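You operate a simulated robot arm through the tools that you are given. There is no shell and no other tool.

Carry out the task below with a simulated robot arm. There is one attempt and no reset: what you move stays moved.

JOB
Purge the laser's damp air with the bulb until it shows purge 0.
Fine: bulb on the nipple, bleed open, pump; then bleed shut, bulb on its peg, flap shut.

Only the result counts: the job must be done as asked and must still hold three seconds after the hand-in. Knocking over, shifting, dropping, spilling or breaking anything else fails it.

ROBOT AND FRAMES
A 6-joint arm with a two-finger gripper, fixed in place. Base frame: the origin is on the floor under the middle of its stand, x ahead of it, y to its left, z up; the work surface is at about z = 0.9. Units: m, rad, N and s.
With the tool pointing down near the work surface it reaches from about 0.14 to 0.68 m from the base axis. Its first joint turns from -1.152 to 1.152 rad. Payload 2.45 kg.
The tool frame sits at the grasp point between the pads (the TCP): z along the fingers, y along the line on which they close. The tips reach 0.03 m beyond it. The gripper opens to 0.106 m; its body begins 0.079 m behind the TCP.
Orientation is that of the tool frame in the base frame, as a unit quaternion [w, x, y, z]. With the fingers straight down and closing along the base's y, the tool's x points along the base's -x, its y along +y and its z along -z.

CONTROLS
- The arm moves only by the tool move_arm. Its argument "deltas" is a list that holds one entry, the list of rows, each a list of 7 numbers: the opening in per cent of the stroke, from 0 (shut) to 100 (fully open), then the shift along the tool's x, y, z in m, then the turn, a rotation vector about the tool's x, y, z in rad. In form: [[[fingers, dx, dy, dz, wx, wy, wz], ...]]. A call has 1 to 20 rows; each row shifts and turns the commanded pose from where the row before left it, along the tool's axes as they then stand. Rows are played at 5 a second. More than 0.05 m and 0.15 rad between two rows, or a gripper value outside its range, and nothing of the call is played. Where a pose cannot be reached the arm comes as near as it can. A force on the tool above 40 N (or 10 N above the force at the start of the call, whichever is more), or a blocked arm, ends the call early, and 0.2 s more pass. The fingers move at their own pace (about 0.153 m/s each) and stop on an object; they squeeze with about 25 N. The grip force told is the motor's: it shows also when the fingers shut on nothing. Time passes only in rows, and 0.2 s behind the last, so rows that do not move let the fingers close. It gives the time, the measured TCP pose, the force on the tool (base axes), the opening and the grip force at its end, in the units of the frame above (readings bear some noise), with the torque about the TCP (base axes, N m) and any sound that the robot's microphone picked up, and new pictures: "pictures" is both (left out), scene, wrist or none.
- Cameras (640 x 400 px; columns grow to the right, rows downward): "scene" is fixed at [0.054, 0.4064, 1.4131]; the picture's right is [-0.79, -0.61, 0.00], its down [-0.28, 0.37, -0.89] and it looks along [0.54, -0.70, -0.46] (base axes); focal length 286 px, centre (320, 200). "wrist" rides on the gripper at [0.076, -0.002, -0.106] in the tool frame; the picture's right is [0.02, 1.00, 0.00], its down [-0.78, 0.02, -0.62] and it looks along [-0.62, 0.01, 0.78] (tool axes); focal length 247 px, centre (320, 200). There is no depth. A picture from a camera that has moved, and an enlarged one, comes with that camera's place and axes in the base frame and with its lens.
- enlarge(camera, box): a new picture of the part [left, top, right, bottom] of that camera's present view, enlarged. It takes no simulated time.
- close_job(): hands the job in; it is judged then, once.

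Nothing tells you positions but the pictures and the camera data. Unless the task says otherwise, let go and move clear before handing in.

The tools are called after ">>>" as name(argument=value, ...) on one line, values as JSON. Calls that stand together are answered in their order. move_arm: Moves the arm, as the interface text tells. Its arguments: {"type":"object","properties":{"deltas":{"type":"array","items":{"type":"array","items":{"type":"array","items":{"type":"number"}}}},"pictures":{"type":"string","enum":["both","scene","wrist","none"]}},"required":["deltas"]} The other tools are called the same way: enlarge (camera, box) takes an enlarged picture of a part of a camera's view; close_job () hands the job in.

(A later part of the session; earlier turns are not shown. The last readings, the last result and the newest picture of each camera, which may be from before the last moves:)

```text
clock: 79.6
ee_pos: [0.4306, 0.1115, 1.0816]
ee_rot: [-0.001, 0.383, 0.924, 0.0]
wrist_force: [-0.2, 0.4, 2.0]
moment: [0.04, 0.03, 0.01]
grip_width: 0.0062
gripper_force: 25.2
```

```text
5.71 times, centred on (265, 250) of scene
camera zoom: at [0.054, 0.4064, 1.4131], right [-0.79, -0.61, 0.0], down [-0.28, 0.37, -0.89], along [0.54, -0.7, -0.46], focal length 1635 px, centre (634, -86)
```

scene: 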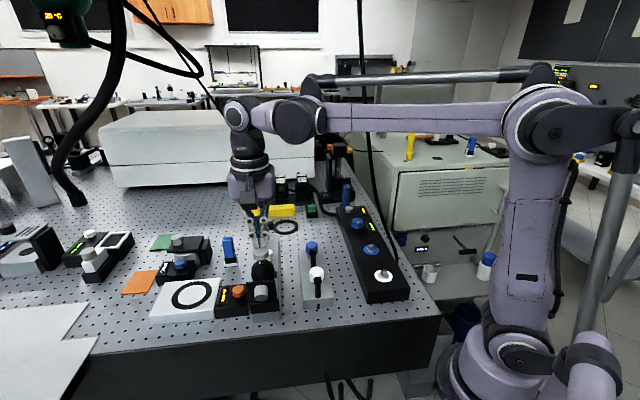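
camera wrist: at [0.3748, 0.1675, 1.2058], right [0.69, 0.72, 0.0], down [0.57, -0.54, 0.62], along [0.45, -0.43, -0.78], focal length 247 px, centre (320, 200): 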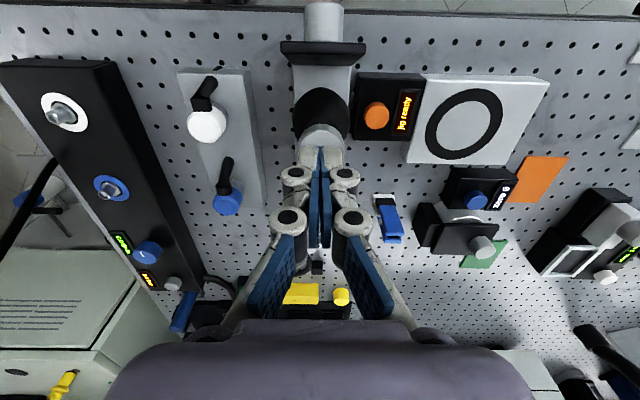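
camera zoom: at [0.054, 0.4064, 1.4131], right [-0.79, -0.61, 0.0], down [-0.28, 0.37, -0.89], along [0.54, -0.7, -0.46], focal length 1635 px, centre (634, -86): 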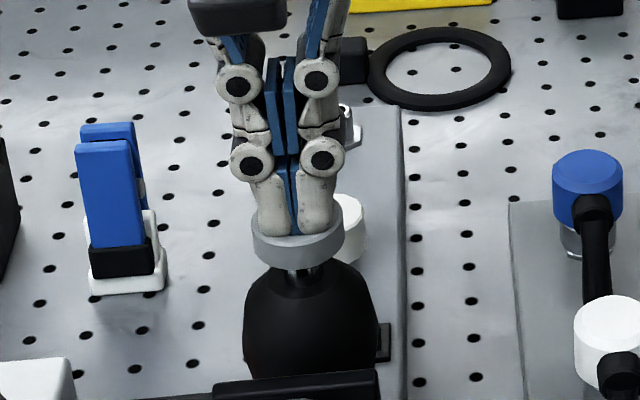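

The cap is moving down toward the bulb with only 2 N, so it's the plunger. I'll continue until it bottoms.

>>> move_arm(deltas=[[[0, 0, 0, 0.002, 0, 0, 0], [0, 0, 0, 0.002, 0, 0, 0], [0, 0, 0, 0, 0, 0, 0]]], pictures="none")

>>> move_arm(deltas=[[[0, 0, 0, 0.002, 0, 0, 0], [0, 0, 0, 0.002, 0, 0, 0], [0, 0, 0, 0, 0, 0, 0]]], pictures="none")

>>> enlarge(camera="scene", box=[240, 215, 290, 285])

```text
clock: 80.4
ee_pos: [0.4303, 0.1135, 1.0775]
ee_rot: [0.0, 0.383, 0.924, 0.0]
wrist_force: [-0.9, 0.0, 2.5]
moment: [-0.01, 0.04, 0.02]
grip_width: 0.0061
gripper_force: 24.6
```

```text
clock: 81.2
ee_pos: [0.4295, 0.1132, 1.0721]
ee_rot: [-0.001, 0.384, 0.923, -0.001]
wrist_force: [0.7, 0.5, 3.2]
moment: [0.0, 0.03, -0.01]
grip_width: 0.006
gripper_force: 24.6
```

```text
5.71 times, centred on (265, 250) of scene
camera zoom: at [0.054, 0.4064, 1.4131], right [-0.79, -0.61, 0.0], down [-0.28, 0.37, -0.89], along [0.54, -0.7, -0.46], focal length 1635 px, centre (634, -86)
```

zoom: 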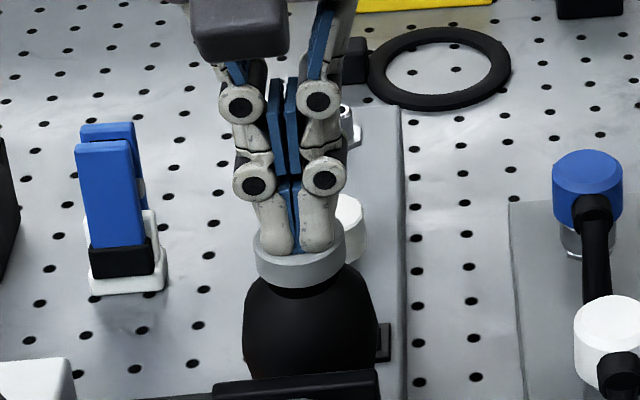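

The plunger is nearly down against a soft spring (about 3 N). A few more millimetres to bottom it.

>>> move_arm(deltas=[[[0, 0, 0, 0.002, 0, 0, 0], [0, 0, 0, 0.001, 0, 0, 0], [0, 0, 0, 0, 0, 0, 0]]], pictures="none")

>>> move_arm(deltas=[[[0, 0, 0, 0.001, 0, 0, 0], [0, 0, 0, 0.001, 0, 0, 0], [0, 0, 0, 0, 0, 0, 0]]], pictures="none")

>>> enlarge(camera="scene", box=[240, 215, 290, 285])

```text
clock: 82.0
ee_pos: [0.4302, 0.1125, 1.0693]
ee_rot: [-0.001, 0.382, 0.924, 0.0]
wrist_force: [0.6, -1.1, 6.0]
moment: [-0.01, 0.01, 0.03]
grip_width: 0.006
gripper_force: 24.7
```

```text
clock: 82.8
ee_pos: [0.4308, 0.1128, 1.0674]
ee_rot: [-0.001, 0.382, 0.924, -0.001]
wrist_force: [2.5, -2.1, 19.4]
moment: [-0.03, -0.05, 0.0]
grip_width: 0.0059
gripper_force: 24.7
```

```text
5.71 times, centred on (265, 250) of scene
camera zoom: at [0.0538, 0.4063, 1.4132], right [-0.79, -0.61, 0.0], down [-0.28, 0.37, -0.89], along [0.54, -0.7, -0.46], focal length 1635 px, centre (634, -86)
```

zoom: 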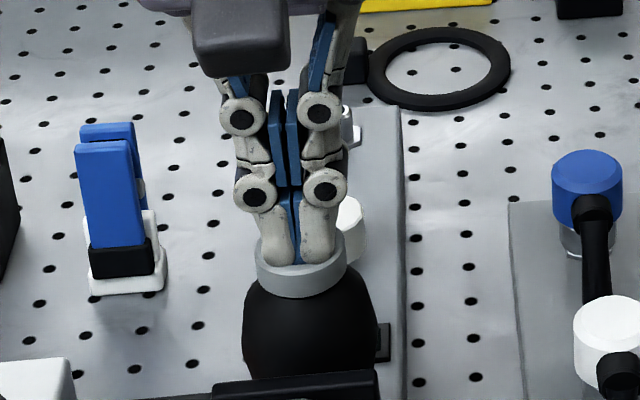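

It bottomed at 19 N. I'll release the plunger fully and rise to read the display.

>>> move_arm(deltas=[[[0, 0, 0, -0.01, 0, 0, 0], [0, 0, 0, -0.015, 0, 0, 0], [0, 0, 0, 0, 0, 0, 0], [0, 0, 0, -0.04, 0, 0, 0], [0, 0, 0, -0.045, 0, 0, 0], [0, 0, 0, -0.04, 0, 0, 0], [0, 0, 0, 0, 0, 0, 0]]], pictures="both")

>>> enlarge(camera="wrist", box=[250, 60, 390, 200])

>>> enlarge(camera="scene", box=[240, 215, 290, 285])

```text
clock: 84.4
ee_pos: [0.4284, 0.112, 1.2174]
ee_rot: [-0.001, 0.382, 0.924, 0.0]
wrist_force: [-0.4, -0.1, -0.2]
moment: [-0.03, 0.0, 0.04]
grip_width: 0.0001
gripper_force: 24.5
camera wrist: at [0.3739, 0.1655, 1.3223], right [0.69, 0.72, 0.0], down [0.57, -0.54, 0.62], along [0.45, -0.43, -0.78], focal length 247 px, centre (320, 200)
```

scene: 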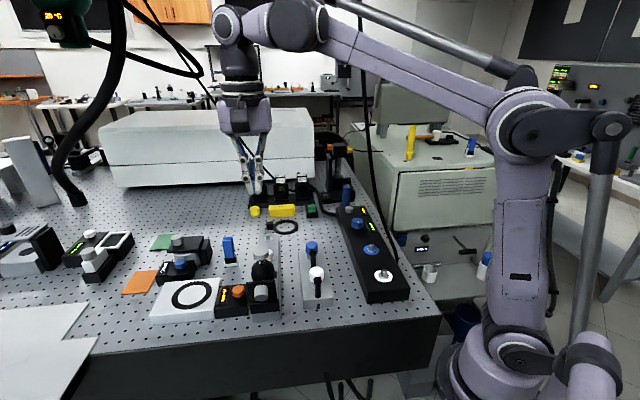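
wrist: 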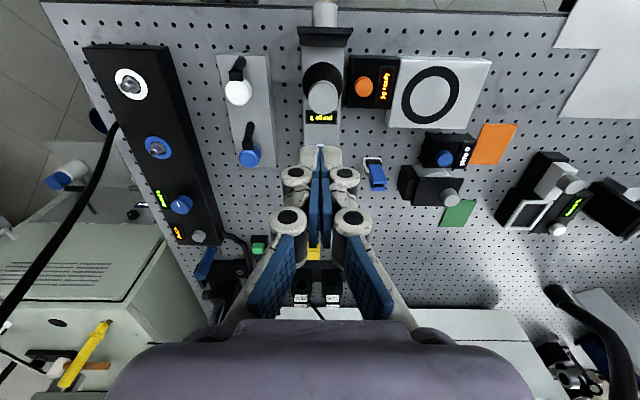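

```text
2.86 times, centred on (320, 130) of wrist
camera zoom: at [0.3739, 0.1655, 1.3223], right [0.69, 0.72, 0.0], down [0.57, -0.54, 0.62], along [0.45, -0.43, -0.78], focal length 706 px, centre (320, 400)
```

zoom: 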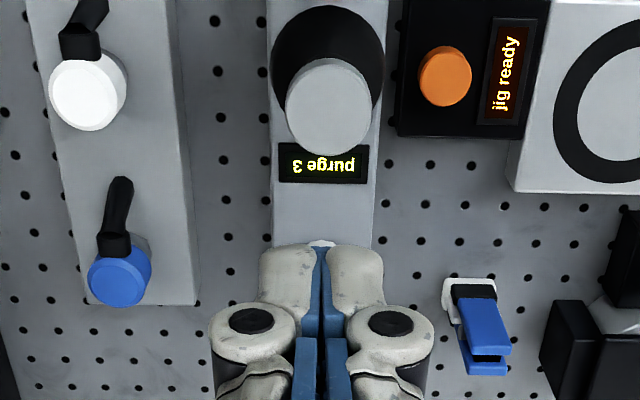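

```text
5.71 times, centred on (265, 250) of scene
camera zoom: at [0.054, 0.4064, 1.4131], right [-0.79, -0.61, 0.0], down [-0.28, 0.37, -0.89], along [0.54, -0.7, -0.46], focal length 1635 px, centre (634, -86)
```

zoom: 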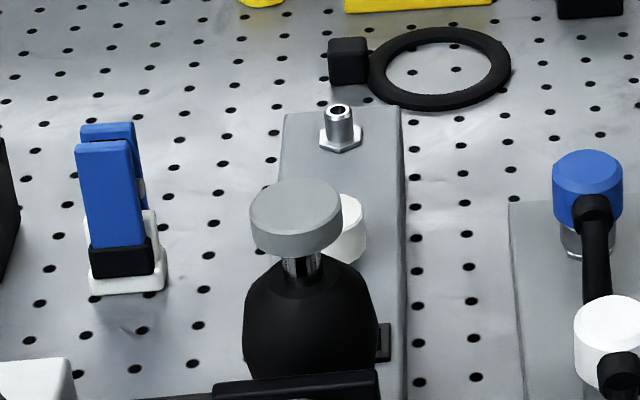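

The plunger sprang back. I'll zoom in on the display digit.

>>> enlarge(camera="wrist", box=[300, 100, 345, 130])

>>> enlarge(camera="wrist", box=[290, 60, 350, 130])

```text
13.33 times, centred on (322, 115) of wrist
camera zoom: at [0.3739, 0.1655, 1.3223], right [0.69, 0.72, 0.0], down [0.57, -0.54, 0.62], along [0.45, -0.43, -0.78], focal length 3293 px, centre (287, 1333)
```

zoom: 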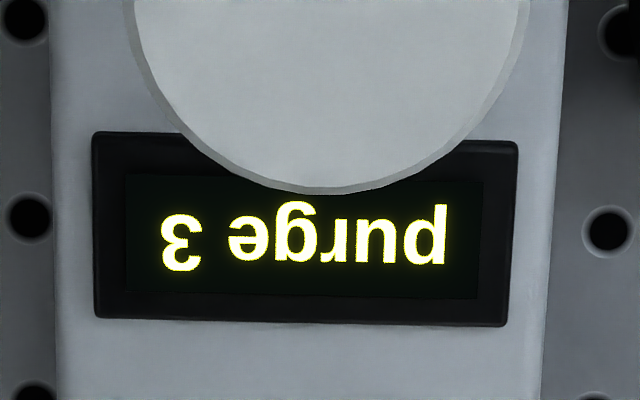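

```text
5.71 times, centred on (320, 95) of wrist
camera zoom: at [0.3739, 0.1655, 1.3223], right [0.69, 0.72, 0.0], down [0.57, -0.54, 0.62], along [0.45, -0.43, -0.78], focal length 1411 px, centre (320, 800)
```

zoom: 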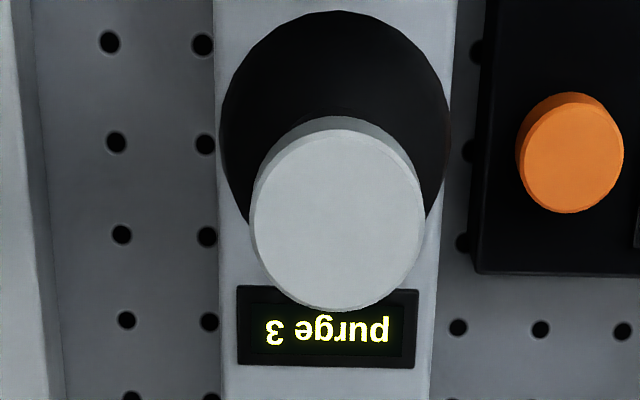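

The reading is unchanged at 3. Either the bulb isn't fully seated or the bleed isn't open, so I'll look at the sleeve on the nipple from the side with the wrist camera.

>>> move_arm(deltas=[[[0, 0.02, -0.02, 0, 0, 0, 0], [0, 0.025, -0.025, 0, 0, 0, 0], [0, 0.026, -0.026, 0, 0, 0, 0], [0, 0, 0, 0, 0, 0, -0.131], [0, 0, 0, 0, 0, 0, -0.131], [0, 0, 0, 0, 0, 0, -0.131], [0, 0, 0, 0, 0, 0, -0.131], [0, 0, 0, 0, 0, 0, -0.131], [0, 0, 0, 0, 0, 0, -0.131], [0, 0, 0, 0.04, 0, 0, 0], [0, 0, 0, 0.04, 0, 0, 0], [0, 0, 0, 0.04, 0, 0, 0], [0, 0, 0, 0, 0, 0, 0]]], pictures="both")

>>> enlarge(camera="wrist", box=[260, 80, 380, 240])

```text
clock: 87.2
ee_pos: [0.3311, 0.1125, 1.0979]
ee_rot: [-0.001, -0.001, 1.0, 0.0]
wrist_force: [-0.5, 0.5, 0.7]
moment: [0.01, 0.0, 0.02]
grip_width: 0.0
gripper_force: 25.6
camera wrist: at [0.255, 0.1112, 1.2039], right [-0.02, 1.0, 0.0], down [0.78, 0.02, 0.62], along [0.62, 0.01, -0.79], focal length 247 px, centre (320, 200)
```

scene: 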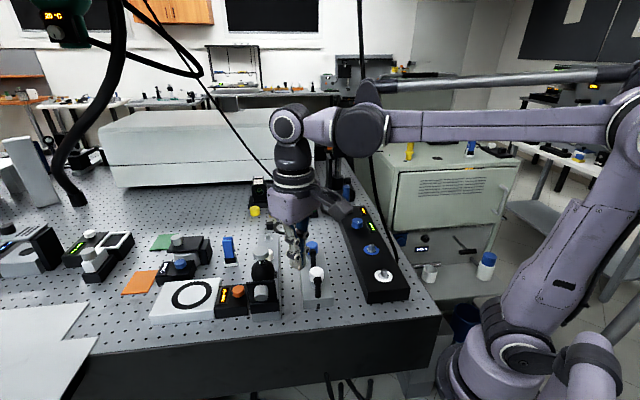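
wrist: 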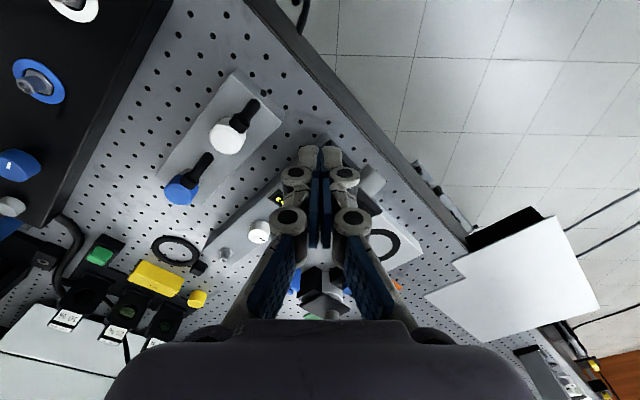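

```text
2.50 times, centred on (320, 160) of wrist
camera zoom: at [0.255, 0.1112, 1.2039], right [-0.02, 1.0, 0.0], down [0.78, 0.02, 0.62], along [0.62, 0.01, -0.79], focal length 617 px, centre (320, 300)
```

zoom: 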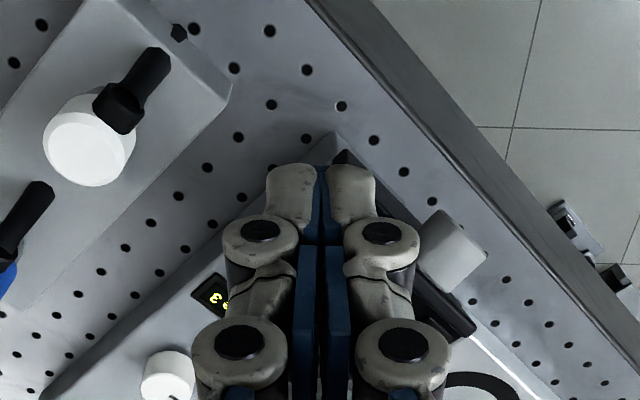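

The closed fingers block the view, so I'll open them.

>>> move_arm(deltas=[[[100, 0, 0, 0, 0, 0, 0], [100, 0, 0, 0, 0, 0, 0]]], pictures="wrist")

>>> enlarge(camera="wrist", box=[270, 100, 390, 260])

>>> enlarge(camera="wrist", box=[300, 140, 350, 190])

```text
clock: 87.8
ee_pos: [0.3314, 0.1109, 1.0993]
ee_rot: [-0.001, 0.0, 1.0, 0.0]
wrist_force: [-0.2, 0.2, -0.3]
moment: [-0.03, 0.02, 0.03]
grip_width: 0.1061
gripper_force: 0.1
camera wrist: at [0.2551, 0.1113, 1.2043], right [-0.02, 1.0, 0.0], down [0.78, 0.02, 0.62], along [0.62, 0.01, -0.79], focal length 247 px, centre (320, 200)
```

wrist: 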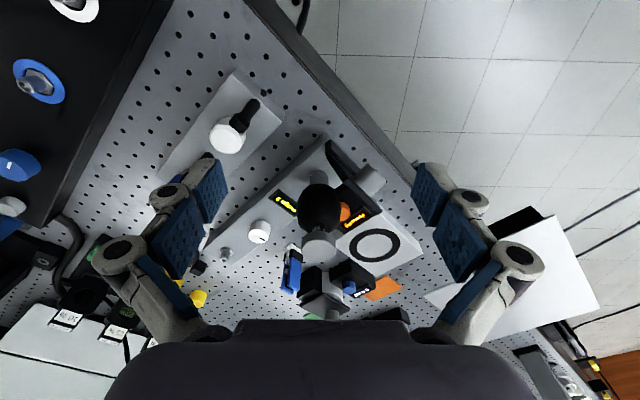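

```text
2.50 times, centred on (330, 180) of wrist
camera zoom: at [0.2551, 0.1113, 1.2043], right [-0.02, 1.0, 0.0], down [0.78, 0.02, 0.62], along [0.62, 0.01, -0.79], focal length 617 px, centre (295, 250)
```

zoom: 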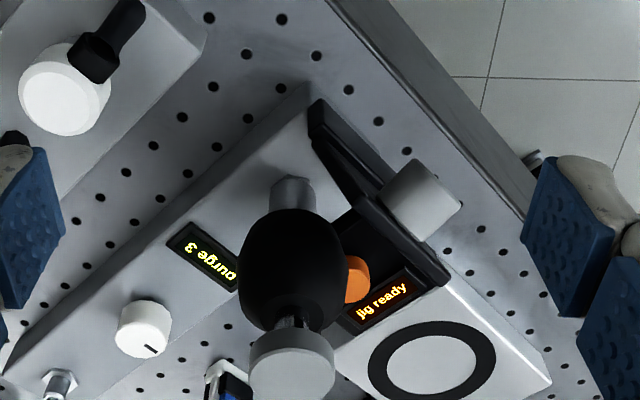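

```text
8.00 times, centred on (325, 165) of wrist
camera zoom: at [0.2551, 0.1113, 1.2043], right [-0.02, 1.0, 0.0], down [0.78, 0.02, 0.62], along [0.62, 0.01, -0.79], focal length 1976 px, centre (280, 480)
```

zoom: 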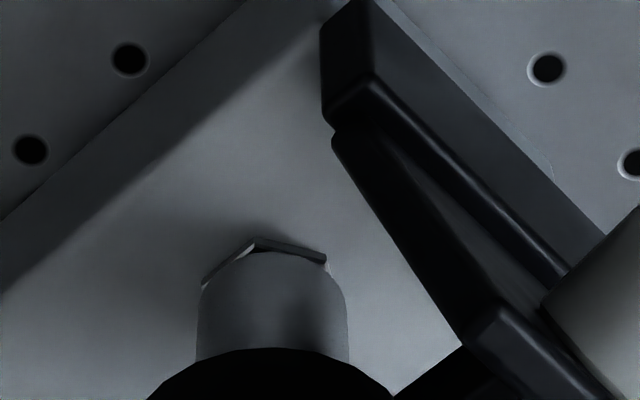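

The sleeve is fully down on the hex, so the bulb is seated. I'll set up to press the plunger briskly, with the camera on the -e2 side so I can watch the display during the stroke.

>>> move_arm(deltas=[[[0, 0, 0, -0.03, 0, 0, 0], [0, -0.03, 0.001, 0, 0, 0, 0], [0, -0.035, 0.001, 0, 0, 0, 0], [0, -0.035, 0.001, 0, 0, 0, 0], [0, 0, 0, 0, 0, 0, -0.131], [0, 0, 0, 0, 0, 0, -0.131], [0, 0, 0, 0, 0, 0, -0.131], [0, 0, 0, 0, 0, 0, -0.131], [0, 0, 0, 0, 0, 0, -0.131], [0, 0, 0, 0, 0, 0, -0.131], [0, 0, 0, 0.03, 0, 0, 0], [0, 0, 0, 0, 0, 0, 0]]], pictures="both")

>>> enlarge(camera="wrist", box=[220, 80, 380, 220])

>>> enlarge(camera="scene", box=[240, 205, 290, 285])

```text
clock: 90.4
ee_pos: [0.431, 0.1161, 1.0977]
ee_rot: [-0.001, -0.385, 0.923, 0.0]
wrist_force: [-0.2, -0.6, -0.1]
moment: [0.01, -0.02, 0.0]
grip_width: 0.0
gripper_force: 24.8
camera wrist: at [0.3777, 0.0617, 1.203], right [-0.72, 0.69, 0.0], down [0.54, 0.57, 0.62], along [0.43, 0.45, -0.78], focal length 247 px, centre (320, 200)
```

scene: 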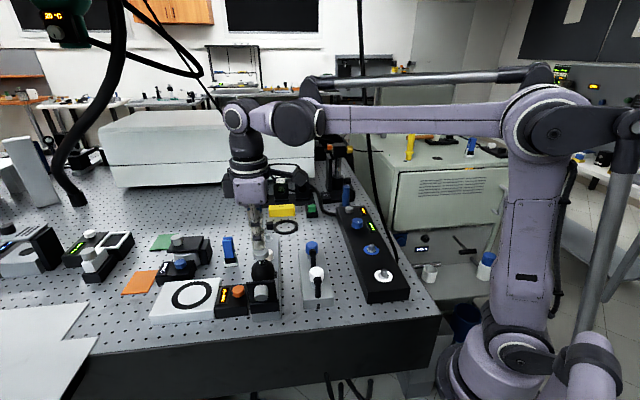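
wrist: 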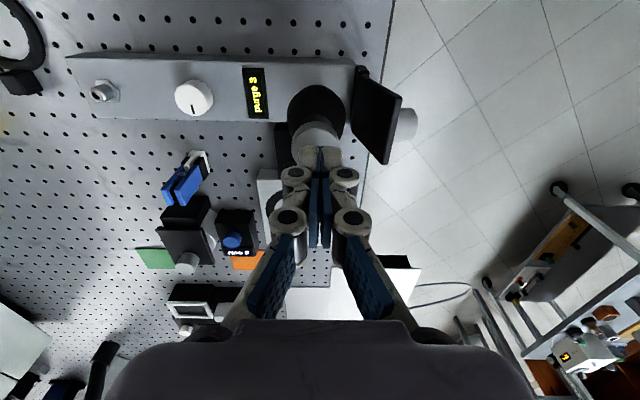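

```text
2.86 times, centred on (300, 150) of wrist
camera zoom: at [0.3777, 0.0617, 1.203], right [-0.72, 0.69, 0.0], down [0.54, 0.57, 0.62], along [0.43, 0.45, -0.78], focal length 706 px, centre (377, 343)
```

zoom: 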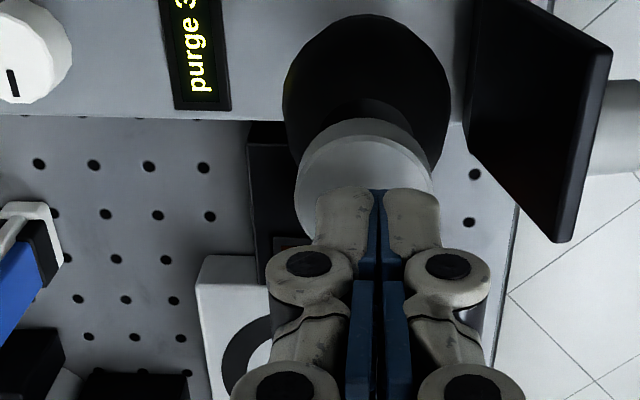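

```text
5.00 times, centred on (265, 245) of scene
camera zoom: at [0.054, 0.4064, 1.4131], right [-0.79, -0.61, 0.0], down [-0.28, 0.37, -0.89], along [0.54, -0.7, -0.46], focal length 1431 px, centre (595, -25)
```

zoom: 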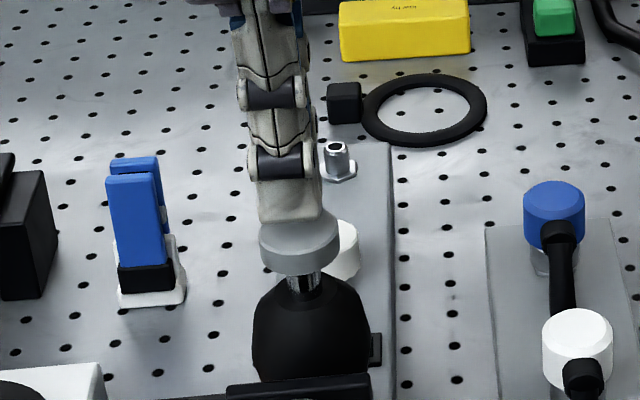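

The display stays in view here. Now one brisk full stroke down, a short hold, then back up.

>>> move_arm(deltas=[[[0, 0, -0.001, 0.01, 0, 0, 0], [0, 0, 0, 0.0195, 0, 0, 0], [0, 0, 0, 0.0005, 0, 0, 0], [0, 0, 0, 0, 0, 0, 0]]], pictures="wrist")

>>> enlarge(camera="wrist", box=[200, 40, 360, 180])

>>> move_arm(deltas=[[[0, 0, 0, -0.015, 0, 0, 0], [0, 0, 0, -0.015, 0, 0, 0], [0, 0, 0, 0, 0, 0, 0]]], pictures="wrist")

>>> enlarge(camera="wrist", box=[200, 40, 360, 180])

```text
clock: 91.4
ee_pos: [0.4309, 0.115, 1.0685]
ee_rot: [-0.001, -0.384, 0.923, -0.001]
wrist_force: [-0.6, -3.3, 21.3]
moment: [-0.07, 0.02, 0.03]
grip_width: 0.0063
gripper_force: 25.0
camera wrist: at [0.3781, 0.0612, 1.1731], right [-0.72, 0.69, 0.0], down [0.54, 0.57, 0.62], along [0.43, 0.45, -0.79], focal length 247 px, centre (320, 200)
```

wrist: 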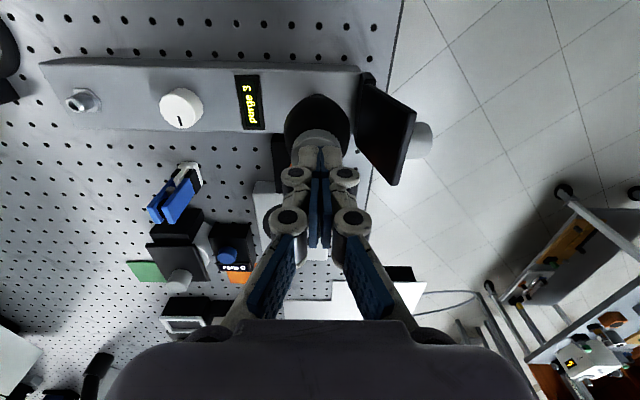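

```text
2.86 times, centred on (280, 110) of wrist
camera zoom: at [0.3781, 0.0612, 1.1731], right [-0.72, 0.69, 0.0], down [0.54, 0.57, 0.62], along [0.43, 0.45, -0.79], focal length 706 px, centre (434, 457)
```

zoom: 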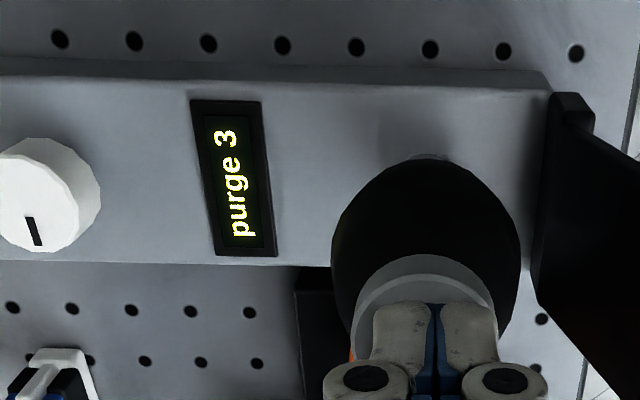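

```text
clock: 92.2
ee_pos: [0.4305, 0.1163, 1.0986]
ee_rot: [-0.001, -0.384, 0.923, 0.0]
wrist_force: [-0.4, 0.1, 0.0]
moment: [0.01, 0.0, -0.03]
grip_width: 0.0
gripper_force: 25.2
camera wrist: at [0.3783, 0.0618, 1.2026], right [-0.72, 0.69, 0.0], down [0.54, 0.57, 0.62], along [0.43, 0.45, -0.78], focal length 247 px, centre (320, 200)
```

wrist: 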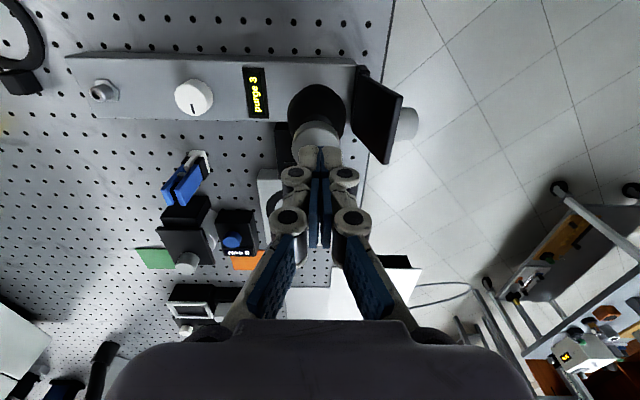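

```text
2.86 times, centred on (280, 110) of wrist
camera zoom: at [0.3783, 0.0618, 1.2026], right [-0.72, 0.69, 0.0], down [0.54, 0.57, 0.62], along [0.43, 0.45, -0.78], focal length 706 px, centre (434, 457)
```

zoom: 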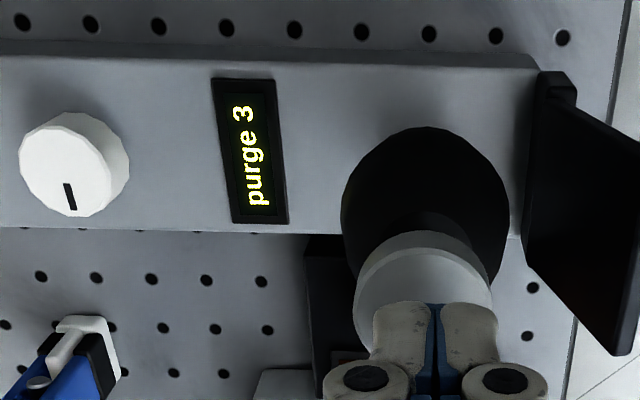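

Still 3 after a brisk full stroke. The bulb resisted lifting from its peg until I twisted the body, so it may need to be locked by a twist on the nipple to seal. I'll go back to a body grip with the fingers across the plate and test whether it's latched there.

>>> move_arm(deltas=[[[0, 0, 0, -0.03, 0, 0, 0], [0, 0, 0, 0, 0, 0, 0.143], [0, 0, 0, 0, 0, 0, 0.143], [0, 0, 0, 0, 0, 0, 0.143], [0, 0, 0, 0, 0, 0, 0.143], [0, 0, 0, 0, 0, 0, 0.143], [0, 0, 0, 0, 0, 0, 0.143], [0, 0, 0, 0, 0, 0, 0.143], [0, 0, 0, 0, 0, 0, 0.143], [0, 0, 0, 0, 0, 0, 0.143], [0, 0, 0, 0, 0, 0, 0.143], [70, 0, 0, 0, 0, 0, 0.141], [70, 0, 0, 0, 0, 0, 0], [70, 0, 0, 0, 0, 0, 0]]], pictures="wrist")

>>> enlarge(camera="wrist", box=[240, 60, 400, 200])

```text
clock: 95.2
ee_pos: [0.4313, 0.1157, 1.1278]
ee_rot: [-0.001, 0.381, 0.925, 0.0]
wrist_force: [0.1, -0.3, -0.5]
moment: [0.0, 0.01, -0.01]
grip_width: 0.0741
gripper_force: 0.1
camera wrist: at [0.3755, 0.1693, 1.233], right [0.69, 0.72, 0.0], down [0.57, -0.54, 0.62], along [0.45, -0.43, -0.78], focal length 247 px, centre (320, 200)
```

wrist: 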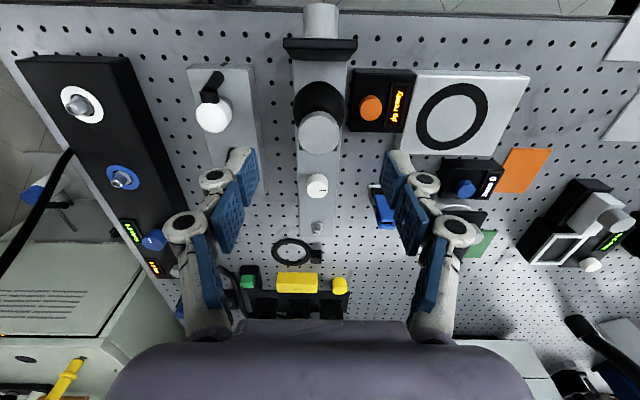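

```text
2.86 times, centred on (320, 130) of wrist
camera zoom: at [0.3755, 0.1693, 1.233], right [0.69, 0.72, 0.0], down [0.57, -0.54, 0.62], along [0.45, -0.43, -0.78], focal length 706 px, centre (320, 400)
```

zoom: 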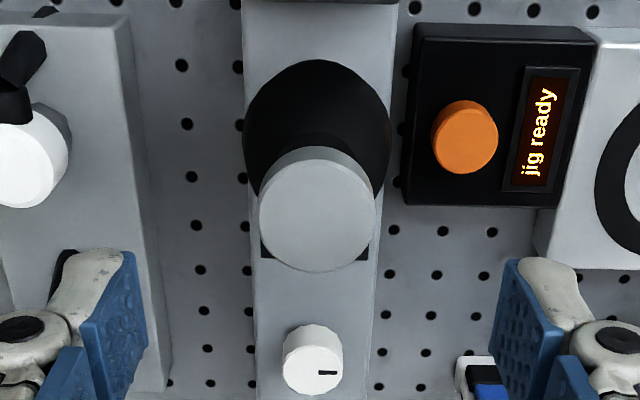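

>>> move_arm(deltas=[[[70, 0, -0.001, 0.044, 0, 0, 0], [70, 0, 0, 0.044, 0, 0, 0], [70, 0, 0, 0.0435, 0, 0, 0], [70, 0, 0, 0, 0, 0, 0], [30, 0, 0, 0, 0, 0, 0], [0, 0, 0, 0, 0, 0, 0], [0, 0, 0, 0, 0, 0, 0], [0, 0, 0, 0, 0, 0, 0]]], pictures="none")

>>> move_arm(deltas=[[[0, 0, 0, -0.0015, 0, 0, 0], [0, 0, 0, -0.001, 0, 0, 0], [0, 0, 0, 0, 0, 0, 0]]], pictures="wrist")

>>> enlarge(camera="wrist", box=[260, 60, 380, 180])

```text
clock: 97.0
ee_pos: [0.4303, 0.1147, 0.9966]
ee_rot: [-0.002, 0.381, 0.924, -0.002]
wrist_force: [-8.8, -12.0, -1.9]
moment: [-0.5, -0.02, 0.8]
grip_width: 0.0438
gripper_force: 25.2
```

```text
clock: 97.8
ee_pos: [0.4301, 0.1147, 0.999]
ee_rot: [-0.001, 0.381, 0.925, -0.001]
wrist_force: [-5.4, -13.6, -0.6]
moment: [-0.64, -0.05, 0.68]
grip_width: 0.0441
gripper_force: 25.0
camera wrist: at [0.3751, 0.1685, 1.1045], right [0.69, 0.72, 0.0], down [0.57, -0.54, 0.62], along [0.45, -0.43, -0.78], focal length 247 px, centre (320, 200)
```

wrist: 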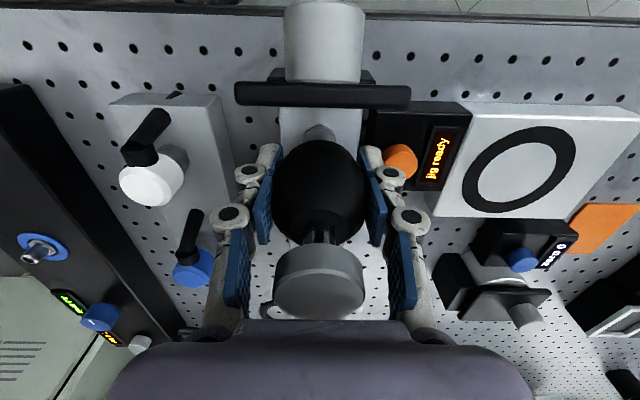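

```text
3.33 times, centred on (320, 120) of wrist
camera zoom: at [0.3751, 0.1685, 1.1045], right [0.69, 0.72, 0.0], down [0.57, -0.54, 0.62], along [0.45, -0.43, -0.78], focal length 823 px, centre (320, 467)
```

zoom: 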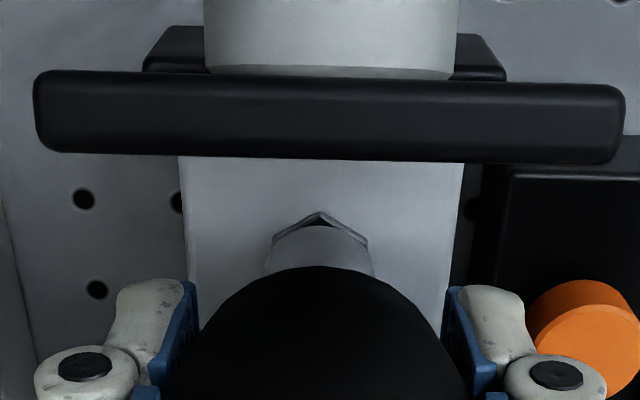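

It lifts freely on the nipple with no latch, unlike its first state on the peg. I'll seat it again, remove the side load, and twist clockwise in steps to look for a lock.

>>> move_arm(deltas=[[[0, 0, -0.0015, 0.002, 0, 0, 0], [0, 0, 0, 0.0015, 0, 0, 0], [0, 0, 0, 0, 0, 0, 0]]], pictures="none")

>>> move_arm(deltas=[[[0, 0, 0, 0, 0, 0, 0.05], [0, 0, 0, 0, 0, 0, 0.05], [0, 0, 0, 0, 0, 0, 0]]], pictures="none")

>>> move_arm(deltas=[[[0, 0, 0, 0, 0, 0, 0.05], [0, 0, 0, 0, 0, 0, 0.05], [0, 0, 0, 0, 0, 0, 0]]], pictures="none")

```text
clock: 98.6
ee_pos: [0.429, 0.115, 0.9964]
ee_rot: [-0.001, 0.38, 0.925, -0.001]
wrist_force: [-2.5, 0.6, 0.2]
moment: [-0.02, 0.08, -0.77]
grip_width: 0.0441
gripper_force: 24.8
```

```text
clock: 99.4
ee_pos: [0.4303, 0.1136, 0.995]
ee_rot: [-0.001, 0.428, 0.904, 0.0]
wrist_force: [3.7, 2.4, -3.4]
moment: [-0.11, -0.2, -0.59]
grip_width: 0.0439
gripper_force: 24.8
```

```text
clock: 100.2
ee_pos: [0.4304, 0.116, 0.9954]
ee_rot: [0.0, 0.471, 0.882, -0.001]
wrist_force: [13.0, 6.3, 10.8]
moment: [-0.01, -0.84, -0.5]
grip_width: 0.044
gripper_force: 25.2
```

>>> move_arm(deltas=[[[0, 0, 0, 0, 0, 0, 0.05], [0, 0, 0, 0, 0, 0, 0.05], [0, 0, 0, 0, 0, 0, 0.05], [0, 0, 0, 0, 0, 0, 0.05], [0, 0, 0, 0, 0, 0, 0]]], pictures="none")

>>> move_arm(deltas=[[[0, 0, 0, -0.0015, 0, 0, 0], [0, 0, 0, -0.0015, 0, 0, 0], [0, 0, 0, 0, 0, 0, 0]]], pictures="wrist")

>>> enlarge(camera="wrist", box=[260, 60, 380, 180])

```text
clock: 101.4
ee_pos: [0.4301, 0.1156, 0.9961]
ee_rot: [0.0, 0.556, 0.831, 0.001]
wrist_force: [15.8, 11.7, -3.3]
moment: [-0.19, -0.25, -0.86]
grip_width: 0.0438
gripper_force: 25.1
```

```text
clock: 102.2
ee_pos: [0.4303, 0.115, 0.9983]
ee_rot: [0.0, 0.557, 0.831, 0.0]
wrist_force: [16.5, 10.7, 1.5]
moment: [0.99, -0.88, 0.37]
grip_width: 0.0438
gripper_force: 25.1
camera wrist: at [0.3995, 0.1856, 1.1037], right [0.92, 0.4, 0.0], down [0.31, -0.72, 0.62], along [0.25, -0.57, -0.78], focal length 247 px, centre (320, 200)
```

wrist: 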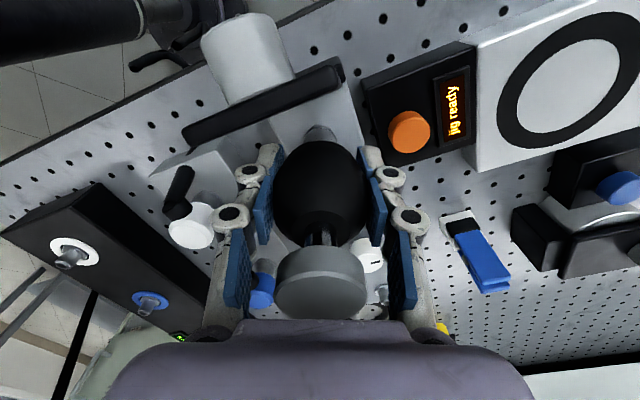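

```text
3.33 times, centred on (320, 120) of wrist
camera zoom: at [0.3995, 0.1856, 1.1037], right [0.92, 0.4, 0.0], down [0.31, -0.72, 0.62], along [0.25, -0.57, -0.78], focal length 823 px, centre (320, 467)
```

zoom: 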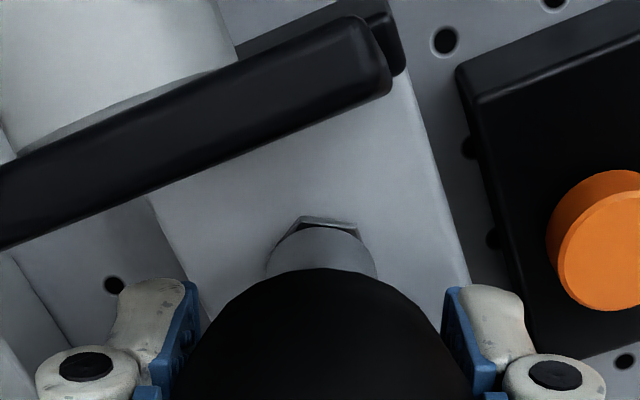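

Twisting clockwise shows no latch either, and side loads are building, so I'll stop that. A cleaner test is to let go, then pull gently on the cap as I did at the peg: if it holds, the bulb counts as seated and the bleed state is the issue.

>>> move_arm(deltas=[[[0, 0, 0, 0.002, 0, 0, 0], [0, 0, 0, 0.001, 0, 0, 0], [40, 0, 0, 0, 0, 0, 0], [70, 0, 0, 0, 0, 0, 0], [70, 0, 0, 0, 0, 0, 0], [70, 0, 0, -0.03, 0, 0, 0], [70, 0, 0, -0.035, 0, 0, 0], [70, 0, 0, -0.035, 0, 0, 0], [70, 0, 0, 0, 0, 0, -0.133], [70, 0, 0, 0, 0, 0, -0.133], [70, 0, 0, 0, 0, 0, -0.133], [70, 0, 0, 0, 0, 0, 0]]], pictures="both")

>>> enlarge(camera="wrist", box=[240, 60, 400, 200])

>>> enlarge(camera="scene", box=[240, 205, 290, 285])

```text
clock: 104.8
ee_pos: [0.4311, 0.1131, 1.096]
ee_rot: [-0.001, 0.381, 0.925, 0.0]
wrist_force: [0.3, -0.7, 0.7]
moment: [-0.01, 0.0, -0.01]
grip_width: 0.0742
gripper_force: 0.0
camera wrist: at [0.3745, 0.1674, 1.2005], right [0.69, 0.73, 0.0], down [0.57, -0.54, 0.62], along [0.45, -0.43, -0.78], focal length 247 px, centre (320, 200)
```

scene: 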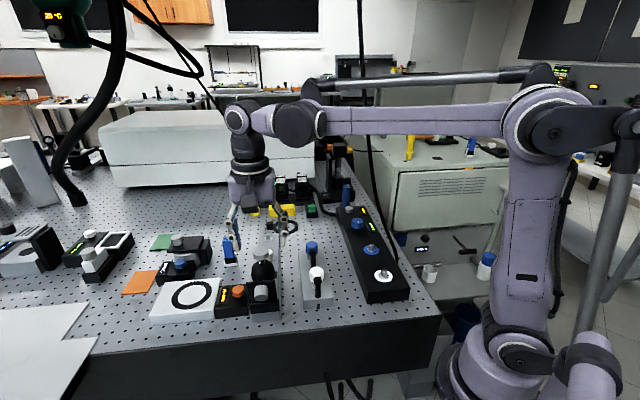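
wrist: 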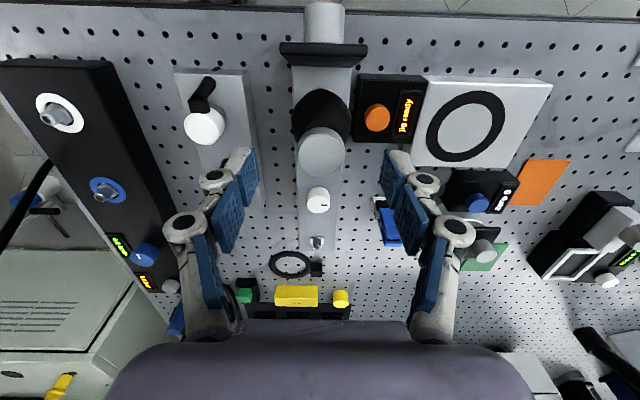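

```text
2.86 times, centred on (320, 130) of wrist
camera zoom: at [0.3745, 0.1674, 1.2005], right [0.69, 0.73, 0.0], down [0.57, -0.54, 0.62], along [0.45, -0.43, -0.78], focal length 706 px, centre (320, 400)
```

zoom: 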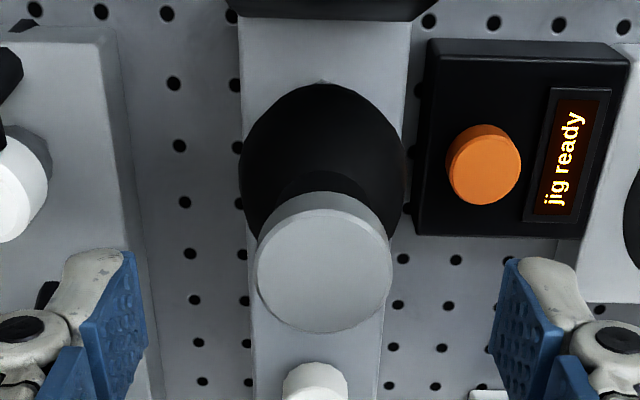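

```text
5.00 times, centred on (265, 245) of scene
camera zoom: at [0.054, 0.4064, 1.4131], right [-0.79, -0.61, 0.0], down [-0.28, 0.37, -0.89], along [0.54, -0.7, -0.46], focal length 1431 px, centre (595, -25)
```

zoom: 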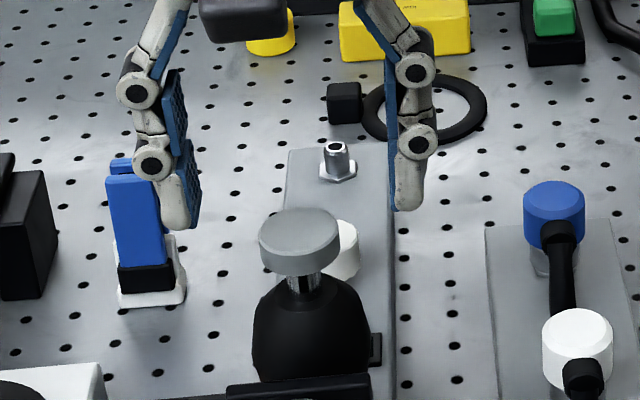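

>>> move_arm(deltas=[[[70, 0, 0, 0.018, 0, 0, 0], [70, 0, 0, 0.017, 0, 0, 0], [20, 0, 0, 0, 0, 0, 0], [0, 0, 0, 0, 0, 0, 0], [0, 0, 0, 0, 0, 0, 0]]], pictures="none")

>>> move_arm(deltas=[[[0, 0, 0, -0.002, 0, 0, 0], [0, 0, 0, 0, 0, 0, 0]]], pictures="none")

>>> move_arm(deltas=[[[0, 0, 0, -0.002, 0, 0, 0], [0, 0, 0, 0, 0, 0, 0]]], pictures="wrist")

>>> enlarge(camera="scene", box=[240, 205, 290, 285])

```text
clock: 106.0
ee_pos: [0.4284, 0.1145, 1.059]
ee_rot: [-0.001, 0.381, 0.924, 0.001]
wrist_force: [9.5, 9.2, 0.4]
moment: [0.16, -0.23, 0.07]
grip_width: 0.0297
gripper_force: 24.5
```

```text
clock: 106.6
ee_pos: [0.4287, 0.115, 1.0622]
ee_rot: [-0.001, 0.381, 0.925, 0.0]
wrist_force: [10.9, 9.2, -12.7]
moment: [0.08, -0.05, 0.09]
grip_width: 0.0293
gripper_force: 25.2
```

```text
clock: 107.2
ee_pos: [0.4283, 0.1146, 1.0641]
ee_rot: [-0.002, 0.381, 0.925, 0.0]
wrist_force: [7.0, 12.8, -18.0]
moment: [0.19, 0.07, 0.14]
grip_width: 0.0295
gripper_force: 25.0
camera wrist: at [0.3737, 0.1682, 1.169], right [0.69, 0.72, 0.0], down [0.57, -0.54, 0.62], along [0.45, -0.43, -0.79], focal length 247 px, centre (320, 200)
```

wrist: 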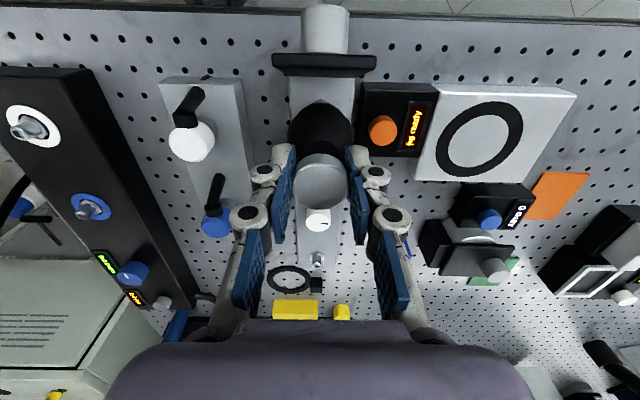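

```text
5.00 times, centred on (265, 245) of scene
camera zoom: at [0.0545, 0.4069, 1.413], right [-0.79, -0.61, 0.0], down [-0.28, 0.37, -0.89], along [0.54, -0.7, -0.46], focal length 1431 px, centre (595, -25)
```

zoom: 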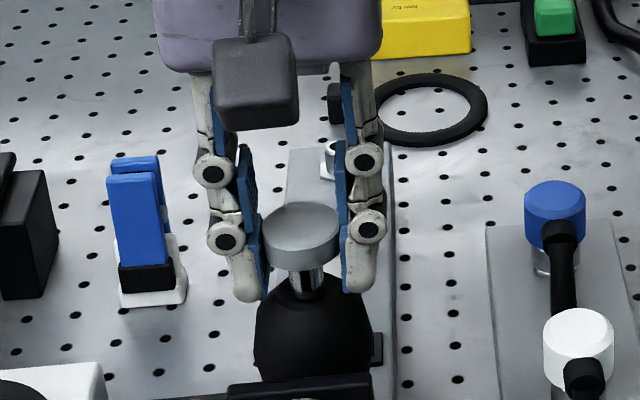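

Pulling the cap on the nipple also holds at 18 N, the same latch as on the peg, so the bulb is properly seated. I'll release and do one firm, longer plunger stroke before I question the bleed state.

>>> move_arm(deltas=[[[0, 0, 0, 0.004, 0, 0, 0], [60, 0, 0, 0, 0, 0, 0], [60, 0, 0.001, -0.03, 0, 0, 0], [60, 0, 0, -0.02, 0, 0, 0], [0, 0, 0, 0, 0, 0, 0], [0, 0, 0, 0, 0, 0, 0], [0, 0, 0, 0.012, 0, 0, 0], [0, 0, 0, 0.01, 0, 0, 0], [0, 0, 0, 0.01, 0, 0, 0], [0, 0, 0, 0.008, 0, 0, 0], [0, 0, 0, 0.0015, 0, 0, 0], [0, 0, 0, 0, 0, 0, 0]]], pictures="none")

```text
clock: 109.8
ee_pos: [0.4293, 0.1148, 1.0689]
ee_rot: [-0.002, 0.381, 0.925, 0.0]
wrist_force: [0.7, -1.1, 6.3]
moment: [-0.04, -0.02, -0.02]
grip_width: 0.0063
gripper_force: 25.4
```

>>> move_arm(deltas=[[[0, 0, 0, 0.0015, 0, 0, 0], [0, 0, 0, 0.001, 0, 0, 0], [0, 0, 0, 0, 0, 0, 0], [0, 0, 0, 0, 0, 0, 0], [0, 0, 0, 0, 0, 0, 0], [0, 0, 0, 0, 0, 0, 0]]], pictures="none")

>>> move_arm(deltas=[[[0, 0, 0, -0.01, 0, 0, 0], [0, 0, 0, -0.015, 0, 0, 0], [0, 0, 0, 0, 0, 0, 0], [0, 0, 0, -0.045, 0, 0, 0], [0, 0, 0, -0.045, 0, 0, 0], [0, 0, 0, -0.04, 0, 0, 0], [0, 0, 0, 0, 0, 0, 0]]], pictures="wrist")

>>> enlarge(camera="wrist", box=[280, 60, 360, 140])

```text
clock: 111.2
ee_pos: [0.4294, 0.1147, 1.0673]
ee_rot: [-0.002, 0.381, 0.925, -0.001]
wrist_force: [-0.8, -0.6, 25.8]
moment: [-0.06, 0.02, 0.0]
grip_width: 0.0062
gripper_force: 25.1
```

```text
clock: 112.8
ee_pos: [0.4295, 0.1161, 1.2197]
ee_rot: [-0.002, 0.381, 0.925, 0.0]
wrist_force: [0.0, -0.5, 0.1]
moment: [-0.01, 0.01, 0.0]
grip_width: 0.0
gripper_force: 25.0
camera wrist: at [0.3741, 0.1705, 1.3247], right [0.69, 0.72, 0.0], down [0.57, -0.54, 0.62], along [0.45, -0.43, -0.78], focal length 247 px, centre (320, 200)
```

wrist: 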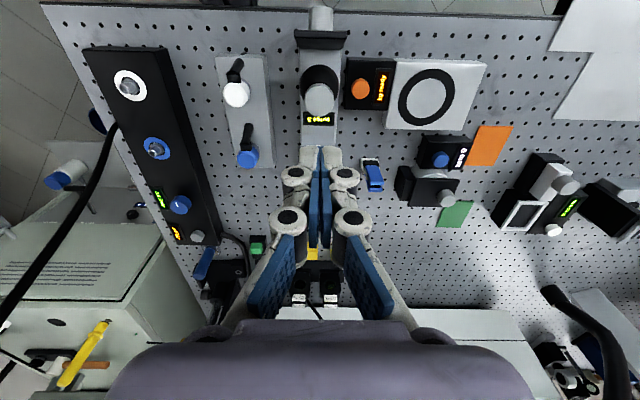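

```text
5.00 times, centred on (320, 100) of wrist
camera zoom: at [0.3741, 0.1705, 1.3247], right [0.69, 0.72, 0.0], down [0.57, -0.54, 0.62], along [0.45, -0.43, -0.78], focal length 1235 px, centre (320, 700)
```

zoom: 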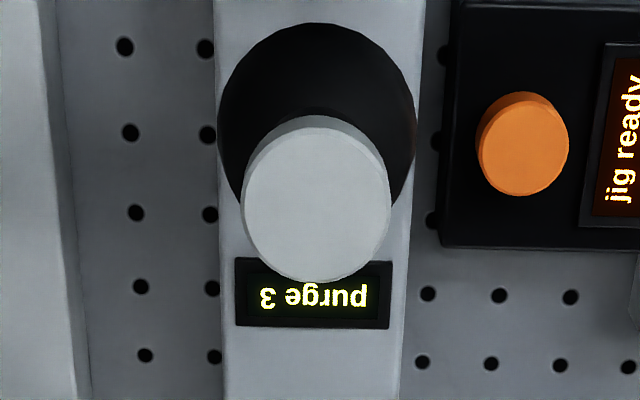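

Three full strokes and still 3. By elimination, the bleed is probably shut now, meaning it started open with the pointer toward the nipple. I'll go back to the knob and turn it halfway first, so that it's partly open either way, then test a stroke.

>>> move_arm(deltas=[[[0, -0.041, 0, 0, 0, 0, 0], [0, -0.041, 0, 0, 0, 0, 0], [0, -0.0415, 0, 0, 0, 0, 0], [70, 0, 0, 0, 0, 0, -0.131], [70, 0, 0, 0, 0, 0, -0.131], [70, 0, 0, 0, 0, 0, -0.131], [70, 0, 0, 0, 0, 0, -0.131], [70, 0, 0, 0, 0, 0, -0.131], [70, 0, 0, 0, 0, 0, -0.131], [70, 0, 0, 0.045, 0, 0, 0], [70, 0, 0, 0.045, 0, 0, 0], [70, 0, 0, 0, 0, 0, 0]]], pictures="wrist")

>>> enlarge(camera="wrist", box=[260, 60, 380, 180])

```text
clock: 115.4
ee_pos: [0.516, 0.0264, 1.1311]
ee_rot: [-0.002, -0.002, 1.0, 0.0]
wrist_force: [-0.6, -0.7, -0.5]
moment: [0.01, -0.02, -0.01]
grip_width: 0.0743
gripper_force: 0.1
camera wrist: at [0.4393, 0.0261, 1.2361], right [-0.03, 1.0, 0.0], down [0.78, 0.02, 0.62], along [0.62, 0.02, -0.79], focal length 247 px, centre (320, 200)
```

wrist: 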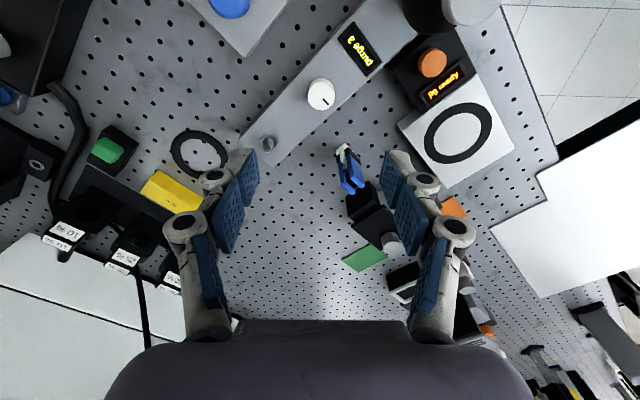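

```text
3.33 times, centred on (320, 120) of wrist
camera zoom: at [0.4393, 0.0261, 1.2361], right [-0.03, 1.0, 0.0], down [0.78, 0.02, 0.62], along [0.62, 0.02, -0.79], focal length 823 px, centre (320, 467)
```

zoom: 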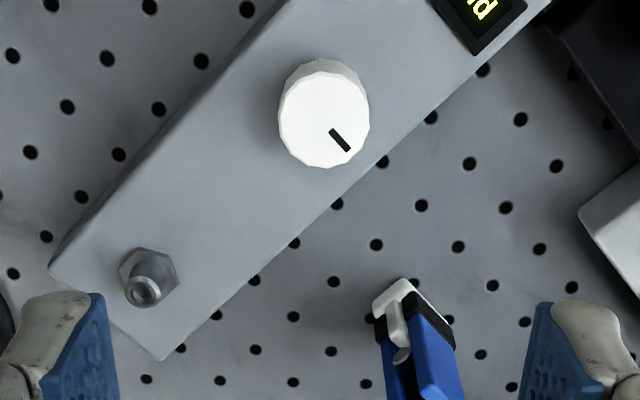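

The pointer reads across the plate toward +e2, with the knob beneath me. I'll lower, grip, and turn counter-clockwise about 45°.

>>> move_arm(deltas=[[[70, -0.0015, 0.0007, 0.04, 0, 0, 0], [70, 0, 0, 0.04, 0, 0, 0], [70, 0, 0, 0.04, 0, 0, 0], [70, 0, 0, 0.038, 0, 0, 0], [70, 0, 0, 0, 0, 0, 0], [30, 0, 0, 0, 0, 0, 0], [0, 0, 0, 0, 0, 0, 0], [0, 0, 0, 0, 0, 0, 0]]], pictures="none")

>>> move_arm(deltas=[[[0, 0, 0, 0, 0, 0, -0.1], [0, 0, 0, 0, 0, 0, -0.1], [0, 0, 0, 0, 0, 0, -0.1], [0, 0, 0, 0, 0, 0, -0.1], [0, 0, 0, 0, 0, 0, 0]]], pictures="wrist")

>>> enlarge(camera="wrist", box=[240, 80, 420, 240])

```text
clock: 117.2
ee_pos: [0.5174, 0.0272, 0.9725]
ee_rot: [-0.001, -0.003, 1.0, 0.001]
wrist_force: [-1.8, 7.3, -6.6]
moment: [0.28, -0.26, -0.01]
grip_width: 0.0287
gripper_force: 45.7
```

```text
clock: 118.4
ee_pos: [0.5179, 0.0285, 0.9723]
ee_rot: [-0.003, -0.201, 0.979, 0.001]
wrist_force: [-14.2, 12.4, -29.2]
moment: [0.13, 0.61, -0.02]
grip_width: 0.0289
gripper_force: 44.6
camera wrist: at [0.4486, -0.0021, 1.0779], right [-0.41, 0.91, 0.0], down [0.72, 0.32, 0.62], along [0.56, 0.26, -0.79], focal length 247 px, centre (320, 200)
```

wrist: 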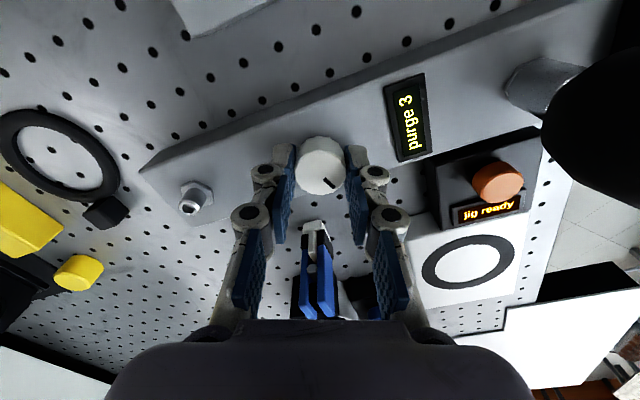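

```text
2.50 times, centred on (330, 160) of wrist
camera zoom: at [0.4486, -0.0021, 1.0779], right [-0.41, 0.91, 0.0], down [0.72, 0.32, 0.62], along [0.56, 0.26, -0.79], focal length 617 px, centre (295, 300)
```

zoom: 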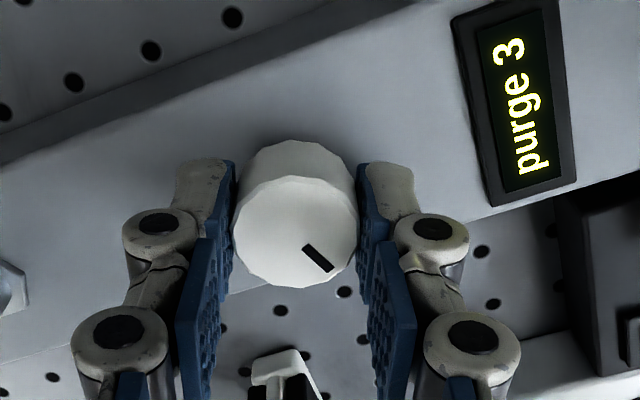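

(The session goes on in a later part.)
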